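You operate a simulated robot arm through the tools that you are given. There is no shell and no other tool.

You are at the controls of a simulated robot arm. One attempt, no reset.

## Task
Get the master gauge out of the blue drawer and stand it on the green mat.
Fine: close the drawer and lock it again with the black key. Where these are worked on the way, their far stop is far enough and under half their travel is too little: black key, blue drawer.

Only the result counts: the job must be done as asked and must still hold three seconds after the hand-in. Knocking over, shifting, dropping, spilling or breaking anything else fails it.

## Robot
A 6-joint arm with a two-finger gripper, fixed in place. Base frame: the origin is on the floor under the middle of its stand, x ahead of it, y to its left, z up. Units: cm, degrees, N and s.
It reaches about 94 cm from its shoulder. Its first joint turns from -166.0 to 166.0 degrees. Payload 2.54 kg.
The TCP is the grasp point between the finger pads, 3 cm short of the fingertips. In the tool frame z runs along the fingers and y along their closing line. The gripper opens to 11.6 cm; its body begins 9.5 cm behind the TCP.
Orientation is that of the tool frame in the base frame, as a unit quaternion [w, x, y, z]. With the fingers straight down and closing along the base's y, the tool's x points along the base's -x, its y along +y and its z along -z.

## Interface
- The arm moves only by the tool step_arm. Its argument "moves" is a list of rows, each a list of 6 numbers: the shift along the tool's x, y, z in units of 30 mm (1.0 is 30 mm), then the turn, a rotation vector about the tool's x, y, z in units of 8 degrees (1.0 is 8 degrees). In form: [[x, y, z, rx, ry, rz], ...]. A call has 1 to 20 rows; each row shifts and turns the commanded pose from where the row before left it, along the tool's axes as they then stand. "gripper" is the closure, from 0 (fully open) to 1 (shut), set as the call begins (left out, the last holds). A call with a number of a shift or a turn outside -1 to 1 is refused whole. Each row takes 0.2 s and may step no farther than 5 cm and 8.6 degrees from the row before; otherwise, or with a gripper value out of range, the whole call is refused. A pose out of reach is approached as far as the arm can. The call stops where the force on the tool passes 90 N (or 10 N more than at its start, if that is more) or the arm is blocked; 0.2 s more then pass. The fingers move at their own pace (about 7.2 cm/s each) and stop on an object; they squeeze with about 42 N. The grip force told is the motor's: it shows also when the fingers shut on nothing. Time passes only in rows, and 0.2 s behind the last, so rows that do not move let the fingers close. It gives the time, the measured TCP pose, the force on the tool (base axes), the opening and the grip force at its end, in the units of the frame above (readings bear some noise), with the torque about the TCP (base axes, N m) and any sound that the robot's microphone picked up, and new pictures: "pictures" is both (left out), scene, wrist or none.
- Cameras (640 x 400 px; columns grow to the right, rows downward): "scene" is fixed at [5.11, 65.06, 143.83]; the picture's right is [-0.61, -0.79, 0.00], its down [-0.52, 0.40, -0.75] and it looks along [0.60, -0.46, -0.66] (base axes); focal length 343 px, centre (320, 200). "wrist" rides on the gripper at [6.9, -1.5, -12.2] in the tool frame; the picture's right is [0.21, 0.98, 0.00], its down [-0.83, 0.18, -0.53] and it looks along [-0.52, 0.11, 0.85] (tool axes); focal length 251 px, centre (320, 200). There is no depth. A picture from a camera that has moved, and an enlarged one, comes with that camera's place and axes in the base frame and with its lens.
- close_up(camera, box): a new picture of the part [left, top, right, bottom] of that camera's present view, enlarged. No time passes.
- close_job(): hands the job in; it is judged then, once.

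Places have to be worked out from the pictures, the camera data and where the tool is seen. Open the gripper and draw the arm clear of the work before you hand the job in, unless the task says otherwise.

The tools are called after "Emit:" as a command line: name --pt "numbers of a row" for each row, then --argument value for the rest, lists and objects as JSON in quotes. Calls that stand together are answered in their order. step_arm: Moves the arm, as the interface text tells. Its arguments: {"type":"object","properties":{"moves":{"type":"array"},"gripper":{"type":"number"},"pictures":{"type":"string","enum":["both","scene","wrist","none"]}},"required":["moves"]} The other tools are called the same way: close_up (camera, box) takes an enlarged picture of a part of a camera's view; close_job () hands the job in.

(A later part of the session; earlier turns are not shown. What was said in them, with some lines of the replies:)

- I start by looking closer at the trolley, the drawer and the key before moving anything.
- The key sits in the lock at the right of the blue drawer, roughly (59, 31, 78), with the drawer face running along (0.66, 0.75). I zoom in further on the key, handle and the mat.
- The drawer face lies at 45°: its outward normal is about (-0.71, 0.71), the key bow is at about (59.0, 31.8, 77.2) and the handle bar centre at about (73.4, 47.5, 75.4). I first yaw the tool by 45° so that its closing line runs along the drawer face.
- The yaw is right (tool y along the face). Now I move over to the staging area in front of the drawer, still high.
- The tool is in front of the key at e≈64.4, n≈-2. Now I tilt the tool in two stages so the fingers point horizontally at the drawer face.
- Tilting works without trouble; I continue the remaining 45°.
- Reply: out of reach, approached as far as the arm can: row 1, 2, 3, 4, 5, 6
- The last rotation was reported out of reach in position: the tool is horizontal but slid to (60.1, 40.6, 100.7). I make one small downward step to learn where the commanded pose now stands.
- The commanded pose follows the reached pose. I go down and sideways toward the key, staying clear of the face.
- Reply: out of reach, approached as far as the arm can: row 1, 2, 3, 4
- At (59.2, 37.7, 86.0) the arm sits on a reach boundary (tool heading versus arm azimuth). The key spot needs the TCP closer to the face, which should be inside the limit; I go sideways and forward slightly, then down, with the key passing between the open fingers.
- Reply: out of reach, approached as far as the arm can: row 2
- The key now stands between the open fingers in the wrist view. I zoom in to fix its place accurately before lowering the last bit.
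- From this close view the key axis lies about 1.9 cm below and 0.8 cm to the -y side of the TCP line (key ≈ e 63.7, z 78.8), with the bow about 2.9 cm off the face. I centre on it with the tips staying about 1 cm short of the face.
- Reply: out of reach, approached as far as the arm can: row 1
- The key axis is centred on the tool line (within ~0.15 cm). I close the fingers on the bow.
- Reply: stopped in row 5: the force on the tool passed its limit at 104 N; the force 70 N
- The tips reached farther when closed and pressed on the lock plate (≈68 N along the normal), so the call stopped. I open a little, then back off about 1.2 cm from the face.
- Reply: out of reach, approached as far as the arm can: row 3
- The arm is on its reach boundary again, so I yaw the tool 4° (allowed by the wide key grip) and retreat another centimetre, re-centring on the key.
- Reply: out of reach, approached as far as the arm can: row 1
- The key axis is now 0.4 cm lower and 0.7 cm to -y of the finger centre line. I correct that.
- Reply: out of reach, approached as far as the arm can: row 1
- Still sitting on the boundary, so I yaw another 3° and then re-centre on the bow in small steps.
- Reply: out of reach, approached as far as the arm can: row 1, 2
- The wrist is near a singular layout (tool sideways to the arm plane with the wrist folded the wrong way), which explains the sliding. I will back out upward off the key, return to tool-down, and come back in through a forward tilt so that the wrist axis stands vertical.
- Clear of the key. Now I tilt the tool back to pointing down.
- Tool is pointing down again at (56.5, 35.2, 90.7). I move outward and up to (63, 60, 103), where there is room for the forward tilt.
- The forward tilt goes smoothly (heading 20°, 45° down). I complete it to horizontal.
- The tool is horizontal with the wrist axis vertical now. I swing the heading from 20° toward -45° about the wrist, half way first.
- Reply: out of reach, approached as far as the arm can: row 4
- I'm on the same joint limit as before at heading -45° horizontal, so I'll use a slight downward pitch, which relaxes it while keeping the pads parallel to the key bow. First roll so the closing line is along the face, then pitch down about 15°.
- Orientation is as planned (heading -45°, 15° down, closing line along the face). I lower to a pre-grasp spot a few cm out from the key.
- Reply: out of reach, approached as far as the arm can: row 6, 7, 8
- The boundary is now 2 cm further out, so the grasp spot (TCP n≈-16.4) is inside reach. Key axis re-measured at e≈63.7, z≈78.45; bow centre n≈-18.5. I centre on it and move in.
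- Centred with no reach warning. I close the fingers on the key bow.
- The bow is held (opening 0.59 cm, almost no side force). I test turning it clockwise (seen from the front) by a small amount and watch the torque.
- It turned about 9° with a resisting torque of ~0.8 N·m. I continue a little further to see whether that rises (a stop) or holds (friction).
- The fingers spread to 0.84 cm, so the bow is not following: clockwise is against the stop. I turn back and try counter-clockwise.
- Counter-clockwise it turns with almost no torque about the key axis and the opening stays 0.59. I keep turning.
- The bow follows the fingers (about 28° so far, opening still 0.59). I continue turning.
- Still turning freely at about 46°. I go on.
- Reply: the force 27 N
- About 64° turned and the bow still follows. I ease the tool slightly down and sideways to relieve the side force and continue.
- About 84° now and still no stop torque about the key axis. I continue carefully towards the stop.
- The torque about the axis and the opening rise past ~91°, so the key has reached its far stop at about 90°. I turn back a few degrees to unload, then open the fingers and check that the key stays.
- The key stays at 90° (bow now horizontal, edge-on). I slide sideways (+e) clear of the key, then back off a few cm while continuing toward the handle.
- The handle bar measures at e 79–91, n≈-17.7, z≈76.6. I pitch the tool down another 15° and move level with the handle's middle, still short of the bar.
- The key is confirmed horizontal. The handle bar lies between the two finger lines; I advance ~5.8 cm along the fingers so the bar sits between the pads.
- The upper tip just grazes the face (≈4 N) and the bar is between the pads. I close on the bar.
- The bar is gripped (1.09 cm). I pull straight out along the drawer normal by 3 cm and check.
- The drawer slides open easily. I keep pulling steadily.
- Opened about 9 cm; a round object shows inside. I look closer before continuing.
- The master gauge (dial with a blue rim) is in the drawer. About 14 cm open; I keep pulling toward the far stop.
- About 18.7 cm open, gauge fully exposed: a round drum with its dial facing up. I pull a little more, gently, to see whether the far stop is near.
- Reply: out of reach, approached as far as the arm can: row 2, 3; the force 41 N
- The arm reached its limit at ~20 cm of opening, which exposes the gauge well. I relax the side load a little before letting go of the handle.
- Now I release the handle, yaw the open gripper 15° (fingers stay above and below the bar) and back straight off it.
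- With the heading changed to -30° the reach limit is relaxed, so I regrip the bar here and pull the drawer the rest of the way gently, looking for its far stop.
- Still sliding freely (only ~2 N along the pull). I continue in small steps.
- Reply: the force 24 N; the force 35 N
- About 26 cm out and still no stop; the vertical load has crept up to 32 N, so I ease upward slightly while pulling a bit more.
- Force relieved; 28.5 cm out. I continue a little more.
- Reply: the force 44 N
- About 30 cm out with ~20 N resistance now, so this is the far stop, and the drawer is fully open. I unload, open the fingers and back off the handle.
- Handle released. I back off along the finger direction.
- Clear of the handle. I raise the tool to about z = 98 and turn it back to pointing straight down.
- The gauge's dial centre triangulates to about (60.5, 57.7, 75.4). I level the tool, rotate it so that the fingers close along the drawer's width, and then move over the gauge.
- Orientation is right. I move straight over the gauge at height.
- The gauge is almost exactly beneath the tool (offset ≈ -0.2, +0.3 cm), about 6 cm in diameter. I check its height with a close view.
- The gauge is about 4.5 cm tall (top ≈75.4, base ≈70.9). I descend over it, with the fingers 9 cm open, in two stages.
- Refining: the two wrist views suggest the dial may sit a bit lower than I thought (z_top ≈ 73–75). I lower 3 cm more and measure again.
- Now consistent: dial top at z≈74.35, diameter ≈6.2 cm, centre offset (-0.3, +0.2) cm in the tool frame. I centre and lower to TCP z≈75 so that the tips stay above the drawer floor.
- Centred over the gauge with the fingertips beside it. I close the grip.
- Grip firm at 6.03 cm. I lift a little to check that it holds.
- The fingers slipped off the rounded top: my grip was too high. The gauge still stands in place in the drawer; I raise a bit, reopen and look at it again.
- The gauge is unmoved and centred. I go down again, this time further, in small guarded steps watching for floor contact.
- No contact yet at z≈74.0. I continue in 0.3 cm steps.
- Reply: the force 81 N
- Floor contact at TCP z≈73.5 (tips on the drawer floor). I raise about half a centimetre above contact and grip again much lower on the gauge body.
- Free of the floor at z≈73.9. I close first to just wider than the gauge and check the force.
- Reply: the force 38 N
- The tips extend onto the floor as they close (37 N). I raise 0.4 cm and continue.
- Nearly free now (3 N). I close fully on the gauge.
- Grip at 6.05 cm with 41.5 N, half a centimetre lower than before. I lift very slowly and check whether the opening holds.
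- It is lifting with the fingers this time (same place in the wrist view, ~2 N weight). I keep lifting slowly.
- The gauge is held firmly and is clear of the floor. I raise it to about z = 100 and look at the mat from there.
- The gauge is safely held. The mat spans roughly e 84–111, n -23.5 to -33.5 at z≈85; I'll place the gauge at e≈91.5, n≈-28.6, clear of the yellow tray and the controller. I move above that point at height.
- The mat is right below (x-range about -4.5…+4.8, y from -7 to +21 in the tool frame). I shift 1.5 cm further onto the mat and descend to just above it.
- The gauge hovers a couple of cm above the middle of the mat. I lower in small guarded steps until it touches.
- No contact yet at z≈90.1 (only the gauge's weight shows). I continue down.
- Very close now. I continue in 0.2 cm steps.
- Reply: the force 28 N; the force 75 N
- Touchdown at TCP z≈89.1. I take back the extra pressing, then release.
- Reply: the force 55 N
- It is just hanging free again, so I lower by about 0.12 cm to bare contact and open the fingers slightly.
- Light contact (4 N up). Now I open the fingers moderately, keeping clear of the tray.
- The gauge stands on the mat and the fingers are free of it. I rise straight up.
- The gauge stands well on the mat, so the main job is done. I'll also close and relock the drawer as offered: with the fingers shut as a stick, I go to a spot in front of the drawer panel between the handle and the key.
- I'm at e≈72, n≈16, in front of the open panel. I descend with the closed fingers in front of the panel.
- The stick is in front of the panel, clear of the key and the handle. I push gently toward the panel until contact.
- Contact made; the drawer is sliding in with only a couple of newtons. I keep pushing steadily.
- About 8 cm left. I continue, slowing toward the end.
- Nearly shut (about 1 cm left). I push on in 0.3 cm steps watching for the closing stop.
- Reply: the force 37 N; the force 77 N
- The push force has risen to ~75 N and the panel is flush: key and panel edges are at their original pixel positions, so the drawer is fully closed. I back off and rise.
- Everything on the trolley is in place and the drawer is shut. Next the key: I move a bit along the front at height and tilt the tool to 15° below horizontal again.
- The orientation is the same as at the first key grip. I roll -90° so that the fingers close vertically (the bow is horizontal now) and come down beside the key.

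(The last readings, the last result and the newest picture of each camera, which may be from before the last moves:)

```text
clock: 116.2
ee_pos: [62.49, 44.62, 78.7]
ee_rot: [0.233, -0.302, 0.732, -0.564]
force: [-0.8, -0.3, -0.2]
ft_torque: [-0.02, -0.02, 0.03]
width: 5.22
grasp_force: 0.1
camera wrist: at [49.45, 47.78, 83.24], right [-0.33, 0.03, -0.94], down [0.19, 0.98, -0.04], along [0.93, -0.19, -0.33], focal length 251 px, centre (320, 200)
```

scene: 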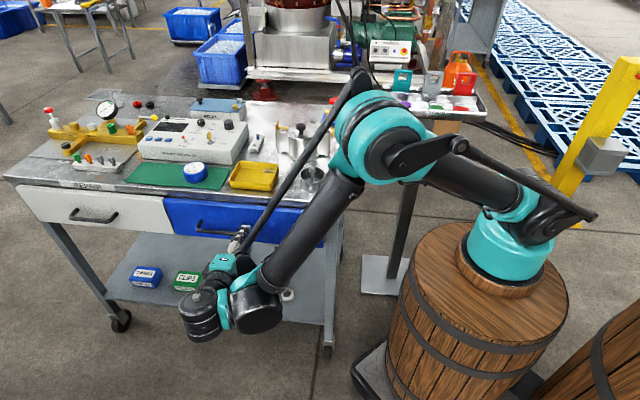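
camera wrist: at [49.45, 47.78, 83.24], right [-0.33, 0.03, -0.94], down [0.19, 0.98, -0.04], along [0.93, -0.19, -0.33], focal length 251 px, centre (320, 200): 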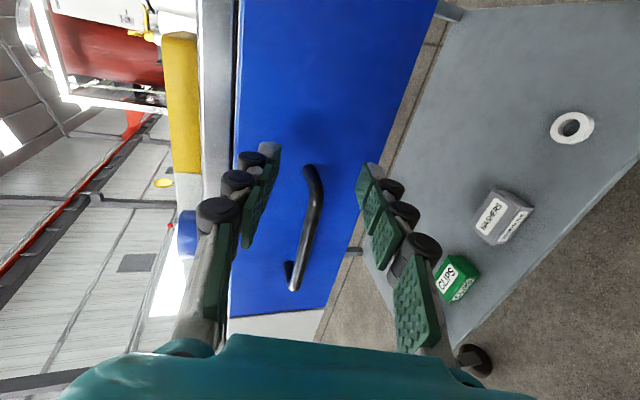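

At the spot from which I left the key earlier. I reverse those moves: in toward the face, then sideways so the horizontal bow comes between the upper and lower finger.

Emit:
step_arm --pt "1 -0.225 0.6 0 0 0" --pt "0.9 -0.225 0.6 0 0 0" --pt "0.7 0 0 0 0 0" --pt "0.7 0 0 0 0 0" --pt "0.69 0 0 0 0 0" --pictures "both"

Emit:
close_up --camera "wrist" --box '[220, 100, 420, 225]'

```text
clock: 117.5
ee_pos: [56.65, 33.51, 79.08]
ee_rot: [0.233, -0.303, 0.732, -0.563]
force: [-0.1, -0.2, 0.1]
ft_torque: [0.03, -0.01, 0.03]
width: 5.21
grasp_force: 0.1
camera wrist: at [43.59, 36.67, 83.65], right [-0.33, 0.03, -0.94], down [0.19, 0.98, -0.04], along [0.93, -0.19, -0.33], focal length 251 px, centre (320, 200)
```

scene: 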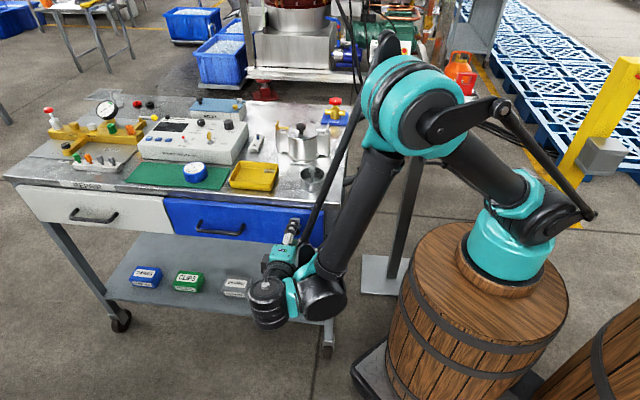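
wrist: 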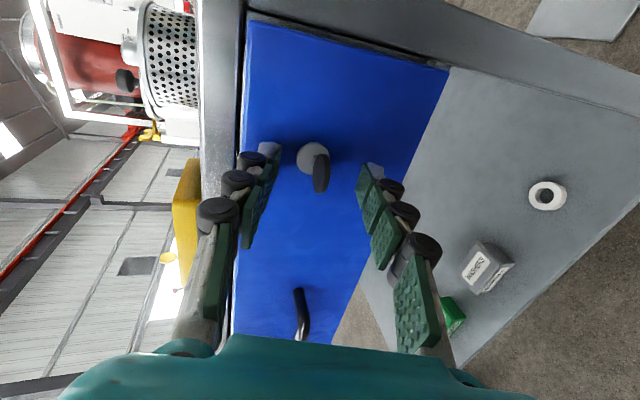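

```text
3.20 times, centred on (320, 162) of wrist
camera zoom: at [43.59, 36.67, 83.65], right [-0.33, 0.03, -0.94], down [0.19, 0.98, -0.04], along [0.93, -0.19, -0.33], focal length 805 px, centre (320, 320)
```

zoom: 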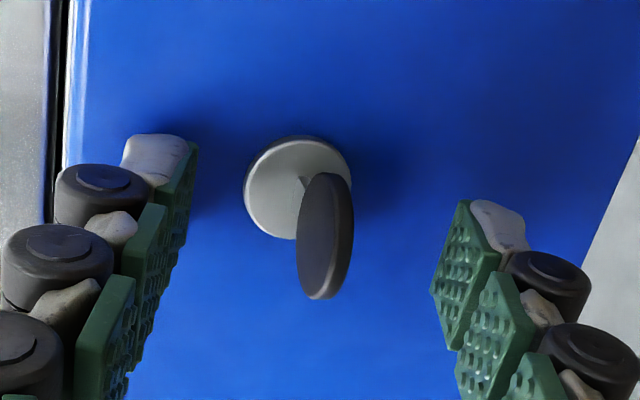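

Exactly the earlier view: the bow is centred between the pads. I close on it.

Emit:
step_arm --pt "0 0 0 0 0 0" --pt "0 0 0 0 0 0" --pt "0 0 0 0 0 0" --pt "0 0 0 0 0 0" --pt "0 0 0 0 0 0" --gripper 1 --pictures "wrist"

Emit:
close_up --camera "wrist" --box '[220, 100, 420, 225]'

```text
clock: 118.7
ee_pos: [56.62, 33.58, 79.01]
ee_rot: [0.232, -0.303, 0.733, -0.563]
force: [-6.3, -4.5, -20.4]
ft_torque: [-0.19, -0.23, -0.08]
width: 0.69
grasp_force: 35.2
camera wrist: at [43.6, 36.68, 83.61], right [-0.33, 0.03, -0.94], down [0.19, 0.98, -0.04], along [0.93, -0.19, -0.33], focal length 251 px, centre (320, 200)
```

wrist: 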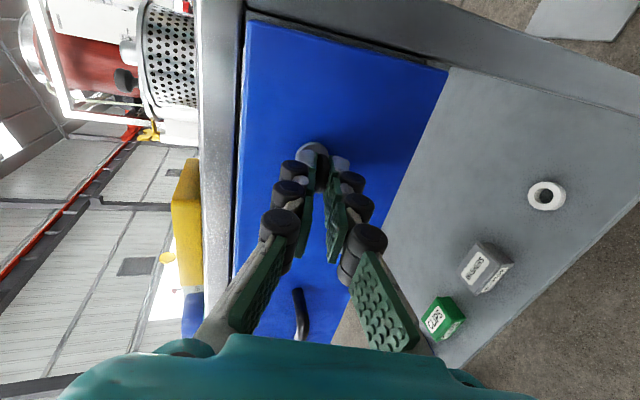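

```text
3.20 times, centred on (320, 162) of wrist
camera zoom: at [43.6, 36.68, 83.61], right [-0.33, 0.03, -0.94], down [0.19, 0.98, -0.04], along [0.93, -0.19, -0.33], focal length 805 px, centre (320, 320)
```

zoom: 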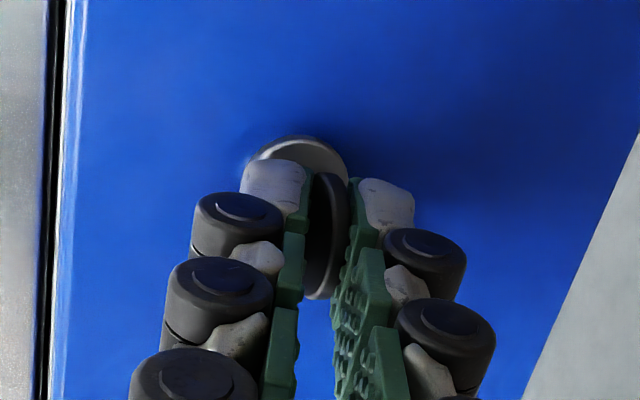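

Gripped (0.69 cm). I ease down a touch and start turning clockwise back toward the locked position.

Emit:
step_arm --pt "0 0.05 0 0 0 0" --pt "0 0 0 0 0 0.75" --pt "0 0 0 0 0 0.75" --pt "0 0 0 0 0 0.75" --pictures "none"

Emit:
step_arm --pt "0 0 0 0 0 0.75" --pt "0 0 0 0 0 0.75" --pt "0 0 0 0 0 0.75" --pictures "wrist"

Emit:
close_up --camera "wrist" --box '[220, 100, 420, 225]'

```text
clock: 119.7
ee_pos: [56.58, 33.39, 78.98]
ee_rot: [0.319, -0.183, 0.771, -0.52]
force: [-3.0, 3.2, 17.1]
ft_torque: [-0.8, -0.78, 0.71]
width: 0.64
grasp_force: 34.2
```

```text
clock: 120.5
ee_pos: [56.5, 33.51, 79.0]
ee_rot: [0.396, -0.059, 0.79, -0.464]
force: [-3.3, -0.1, 20.2]
ft_torque: [-0.85, -0.85, 0.15]
width: 0.61
grasp_force: 33.7
camera wrist: at [43.07, 37.75, 79.35], right [0.12, 0.45, -0.88], down [0.25, 0.85, 0.47], along [0.96, -0.27, -0.01], focal length 251 px, centre (320, 200)
```

wrist: 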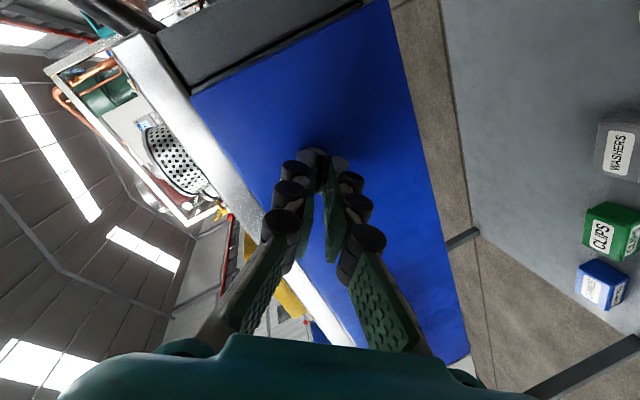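

```text
3.20 times, centred on (320, 162) of wrist
camera zoom: at [43.07, 37.75, 79.35], right [0.12, 0.45, -0.88], down [0.25, 0.85, 0.47], along [0.96, -0.27, -0.01], focal length 805 px, centre (320, 320)
```

zoom: 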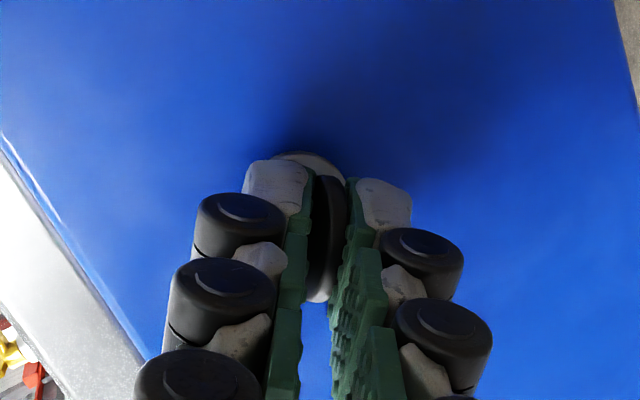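

The bow follows (about 36° back, no axis torque). I continue.

Emit:
step_arm --pt "0 0 0 0 0 0.75" --pt "0 0 0 0 0 0.75" --pt "0 0 0 0 0 0.75" --pictures "none"

Emit:
step_arm --pt "0 0 0 0 0 0.75" --pt "0 0 0 0 0 0.75" --pt "0 0 0 0 0 0.6" --pictures "none"

Emit:
step_arm --pt "0 0 0 0 0 0.6" --pt "0 0 0 0 0 0.6" --pictures "wrist"

Emit:
close_up --camera "wrist" --box '[220, 100, 420, 225]'

```text
clock: 121.2
ee_pos: [56.53, 33.44, 78.97]
ee_rot: [0.464, 0.064, 0.79, -0.396]
force: [-8.3, -5.2, 7.3]
ft_torque: [-0.76, -0.66, -0.23]
width: 0.59
grasp_force: 33.8
```

```text
clock: 122.0
ee_pos: [56.69, 33.4, 78.9]
ee_rot: [0.517, 0.178, 0.772, -0.324]
force: [-11.4, -9.6, 2.5]
ft_torque: [-0.51, -0.38, -0.43]
width: 0.62
grasp_force: 32.5
```

```text
clock: 122.7
ee_pos: [56.56, 33.43, 78.89]
ee_rot: [0.541, 0.243, 0.755, -0.28]
force: [-11.0, -10.4, -2.8]
ft_torque: [-0.47, -0.33, -0.41]
width: 0.57
grasp_force: 32.6
camera wrist: at [45.14, 41.12, 75.73], right [0.59, 0.72, -0.36], down [0.0, 0.45, 0.9], along [0.81, -0.53, 0.26], focal length 251 px, centre (320, 200)
```

wrist: 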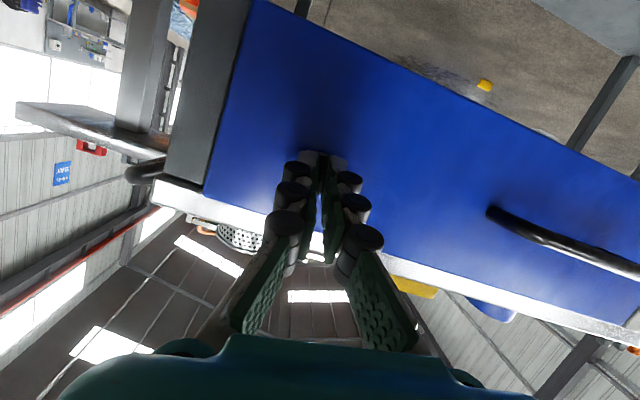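

```text
3.20 times, centred on (320, 162) of wrist
camera zoom: at [45.14, 41.12, 75.73], right [0.59, 0.72, -0.36], down [0.0, 0.45, 0.9], along [0.81, -0.53, 0.26], focal length 805 px, centre (320, 320)
```

zoom: 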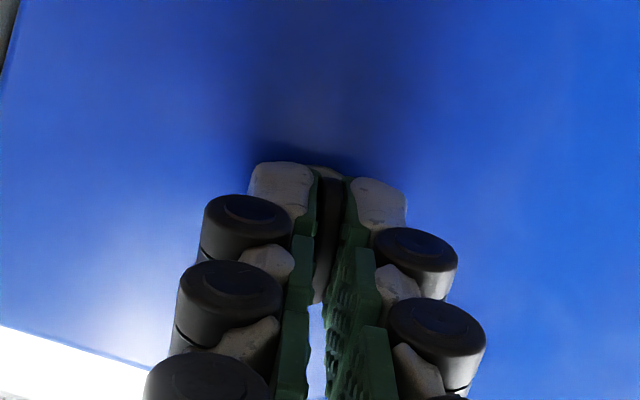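

About 80° back. I go the last ~10° and then slightly past to make sure the stop is reached.

Emit:
step_arm --pt "0 0 0 0 0 0.6" --pt "0 0 0 0 0 0.6" --pictures "none"

Emit:
step_arm --pt "0 0 0 0 0 0.5" --pt "0 0 0 0 0 0.4" --pictures "none"

```text
clock: 123.2
ee_pos: [56.63, 33.48, 78.92]
ee_rot: [0.564, 0.305, 0.731, -0.233]
force: [-5.3, -9.3, 0.8]
ft_torque: [-0.3, -0.05, -0.35]
width: 0.61
grasp_force: 32.5
```

```text
clock: 123.8
ee_pos: [56.49, 33.51, 78.96]
ee_rot: [0.577, 0.35, 0.711, -0.198]
force: [-7.5, -8.7, 3.2]
ft_torque: [-0.58, 0.51, -0.07]
width: 0.57
grasp_force: 33.8
```

The torque about the axis is -0.8 N·m as in the first blocked test, so the key is back at its original stop (vertical, locked). I unload and open the fingers.

Emit:
step_arm --pt "0 0 0 0 0 -0.5" --pt "0 0 0 0 0 -0.35" --pictures "none"

Emit:
step_arm --pt "0 0 0 0 0 0" --pt "0 0 0 0 0 0" --pt "0 0 0 0 0 0" --gripper 0.5 --pictures "both"

Emit:
close_up --camera "wrist" --box '[220, 100, 420, 225]'

```text
clock: 124.5
ee_pos: [56.63, 33.52, 78.93]
ee_rot: [0.564, 0.307, 0.731, -0.232]
force: [-5.5, -5.5, 0.0]
ft_torque: [-0.27, 0.09, -0.27]
width: 0.6
grasp_force: 32.6
```

```text
clock: 125.2
ee_pos: [56.59, 33.55, 78.88]
ee_rot: [0.563, 0.307, 0.731, -0.232]
force: [-0.7, 0.1, -0.2]
ft_torque: [0.0, -0.02, -0.02]
width: 5.81
grasp_force: 0.1
camera wrist: at [45.91, 42.04, 75.37], right [0.66, 0.73, -0.2], down [-0.09, 0.34, 0.94], along [0.75, -0.6, 0.29], focal length 251 px, centre (320, 200)
```

scene: 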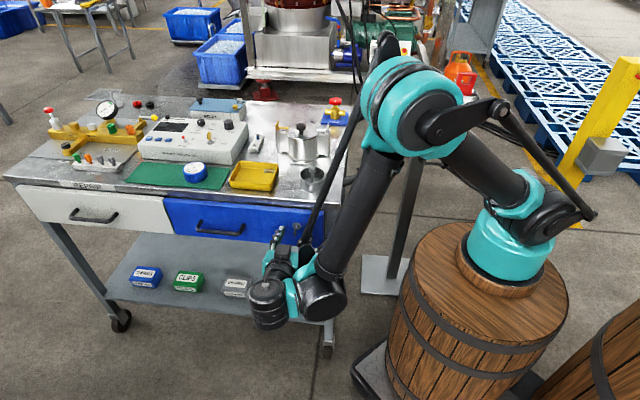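
wrist: 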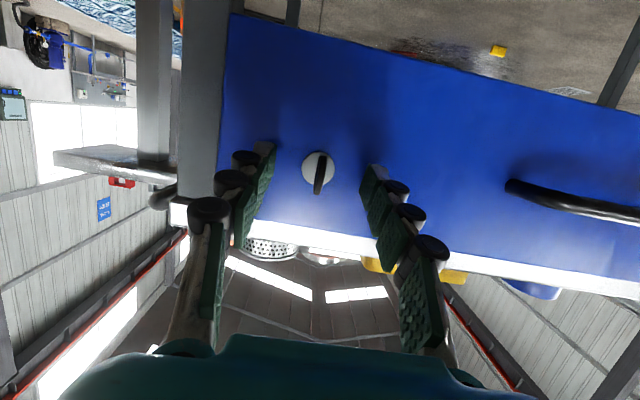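

```text
3.20 times, centred on (320, 162) of wrist
camera zoom: at [45.91, 42.04, 75.37], right [0.66, 0.73, -0.2], down [-0.09, 0.34, 0.94], along [0.75, -0.6, 0.29], focal length 805 px, centre (320, 320)
```

zoom: 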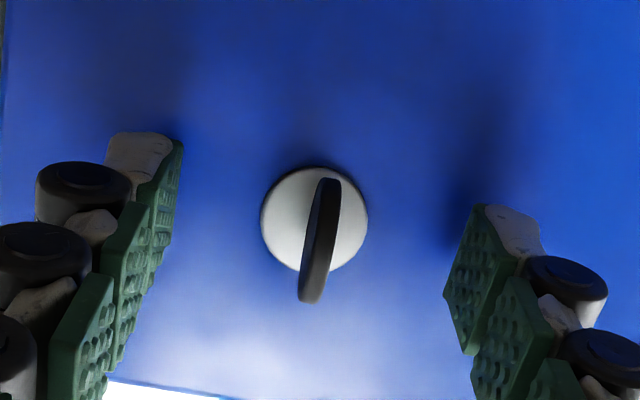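

The key stands vertical as at the start. I rise straight up off it, with the fingers on either side of the bow.

Emit:
step_arm --pt "-0.6 0 -0.163 0 0 0" --pt "-0.9 0 -0.244 0 0 0" --pt "-0.9 0 -0.244 0 0 0" --pt "-0.9 0 -0.244 0 0 0" --pt "-0.9 0 -0.244 0 0 0" --pt "-0.9 0 -0.244 0 0 0" --pt "-0.9 0 -0.244 0 0 0" --pt "-0.9 0 -0.244 0 0 0" --pictures "none"

```text
clock: 127.0
ee_pos: [56.38, 33.52, 100.44]
ee_rot: [0.564, 0.307, 0.731, -0.232]
force: [-0.4, 0.3, -0.4]
ft_torque: [0.04, 0.03, -0.01]
width: 5.81
grasp_force: 0.0
```

Clear of the key. I tilt back to pointing down, open the gripper fully and draw the arm away from the trolley.

Emit:
step_arm --pt "0 0 0 0 0.9375 0" --pt "0 0 0 0 0.9375 0" --pt "0 0 0 0 0.9375 0" --pt "0 0 0 0 0.9375 0" --pt "0 0 0 0 0.9375 0" --pt "0 0 0 0 0.9375 0" --pt "0 0 0 0 0.9375 0" --pt "0 0 0 0 0.9375 0" --pt "0 0 0 0 0.9375 0" --pt "0 0 0 0 0.9375 0" --gripper 0 --pictures "none"

Emit:
step_arm --pt "0.7 -0.6 -0.4 0 0 0" --pt "0.7 -0.6 -0.4 0 0 0" --pt "0.7 -0.6 -0.4 0 0 0" --pt "0.7 -0.6 -0.4 0 0 0" --pt "0.7 -0.6 -0.4 0 0 0" --pt "0.7 -0.6 -0.4 0 0 0" --pt "0.7 -0.6 -0.4 0 0 0" --pt "0.7 -0.6 -0.4 0 0 0" --pt "0.7 -0.6 -0.4 0 0 0" --pt "0.7 -0.6 -0.4 0 0 0" --pictures "both"

Emit:
close_up --camera "scene" --box '[150, 80, 390, 260]'

Emit:
close_up --camera "scene" --box '[0, 80, 240, 260]'

Emit:
close_up --camera "scene" --box '[270, 205, 334, 245]'

```text
clock: 129.2
ee_pos: [56.47, 33.48, 100.48]
ee_rot: [0.002, 0.385, 0.923, 0.003]
force: [0.1, 0.7, -0.1]
ft_torque: [-0.02, -0.05, -0.01]
width: 11.58
grasp_force: 0.0
```

```text
clock: 131.4
ee_pos: [28.88, 35.62, 112.23]
ee_rot: [0.003, 0.384, 0.923, 0.004]
force: [-0.3, -0.5, 0.1]
ft_torque: [-0.01, -0.01, -0.02]
width: 11.61
grasp_force: 0.0
camera wrist: at [22.74, 39.41, 124.38], right [0.54, 0.84, 0.01], down [0.71, -0.46, 0.54], along [0.45, -0.29, -0.84], focal length 251 px, centre (320, 200)
```

scene: 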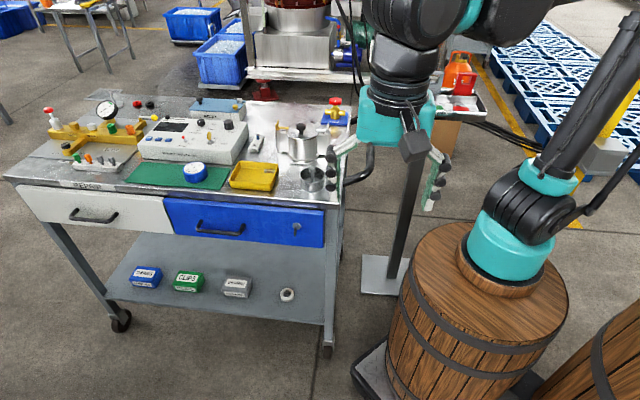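
wrist: 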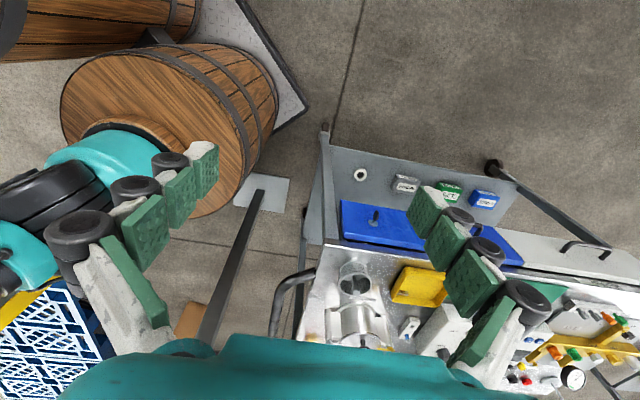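

```text
2.22 times, centred on (270, 170) of scene
camera zoom: at [5.11, 65.06, 143.83], right [-0.61, -0.79, 0.0], down [-0.52, 0.4, -0.75], along [0.6, -0.46, -0.66], focal length 762 px, centre (431, 267)
```

zoom: 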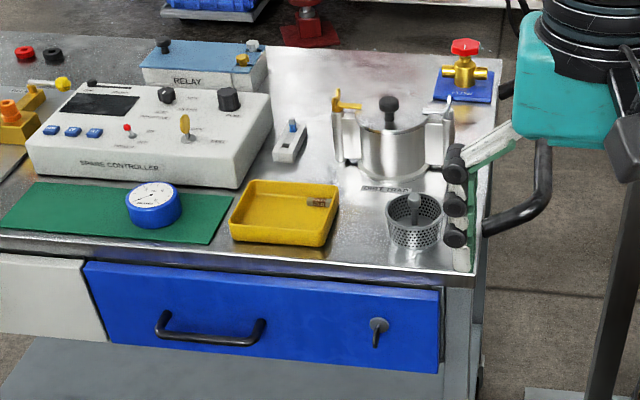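

```text
2.22 times, centred on (120, 170) of scene
camera zoom: at [5.11, 65.06, 143.83], right [-0.61, -0.79, 0.0], down [-0.52, 0.4, -0.75], along [0.6, -0.46, -0.66], focal length 762 px, centre (764, 267)
```

zoom: 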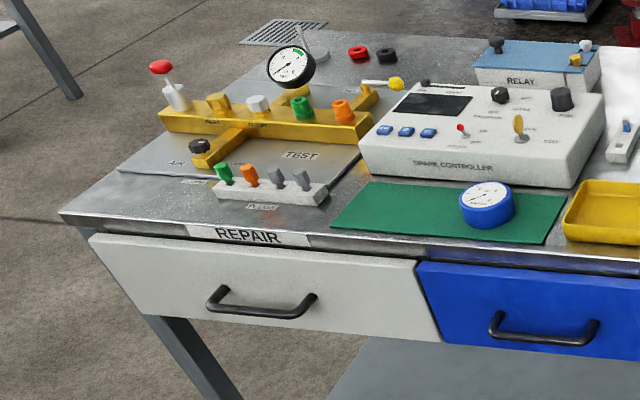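

```text
10.00 times, centred on (302, 225) of scene
camera zoom: at [5.11, 65.06, 143.83], right [-0.61, -0.79, 0.0], down [-0.52, 0.4, -0.75], along [0.6, -0.46, -0.66], focal length 3431 px, centre (500, -50)
```

zoom: 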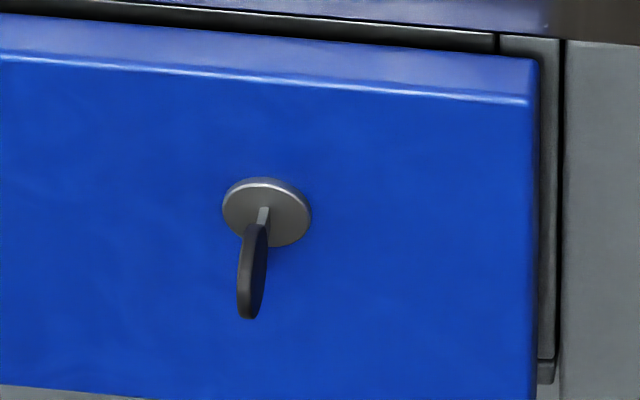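

The pictures show the gauge standing on the green mat. The drawer is flush and the key is back at its starting position, both matching the first picture. Nothing else on the trolley has moved, and the arm is clear with the gripper open, so I hand in.

Emit:
close_job

```text
The job is handed in.
```

The master gauge is out of the blue drawer and standing upright on the green mat, dial up. I handed the job in; it gave no verdict back.

- **Key and drawer:** I turned the black key about 90° to its far stop and pulled the drawer out about 30 cm, where it resisted like a stop. Afterwards I pushed the drawer shut and turned the key back to its original vertical position. I judged it locked by the key's position and the stop torque; I did not tug the drawer to check.
- **One slip on the way:** My first grip on the gauge was too high and the fingers slid off it. The gauge stayed upright in place, and the second, lower grip held.
- **Surroundings:** In the last close-ups nothing else on the trolley top had moved. The key and drawer edge sat where they were in the first picture. The gripper was open and the arm drawn clear when I handed in.
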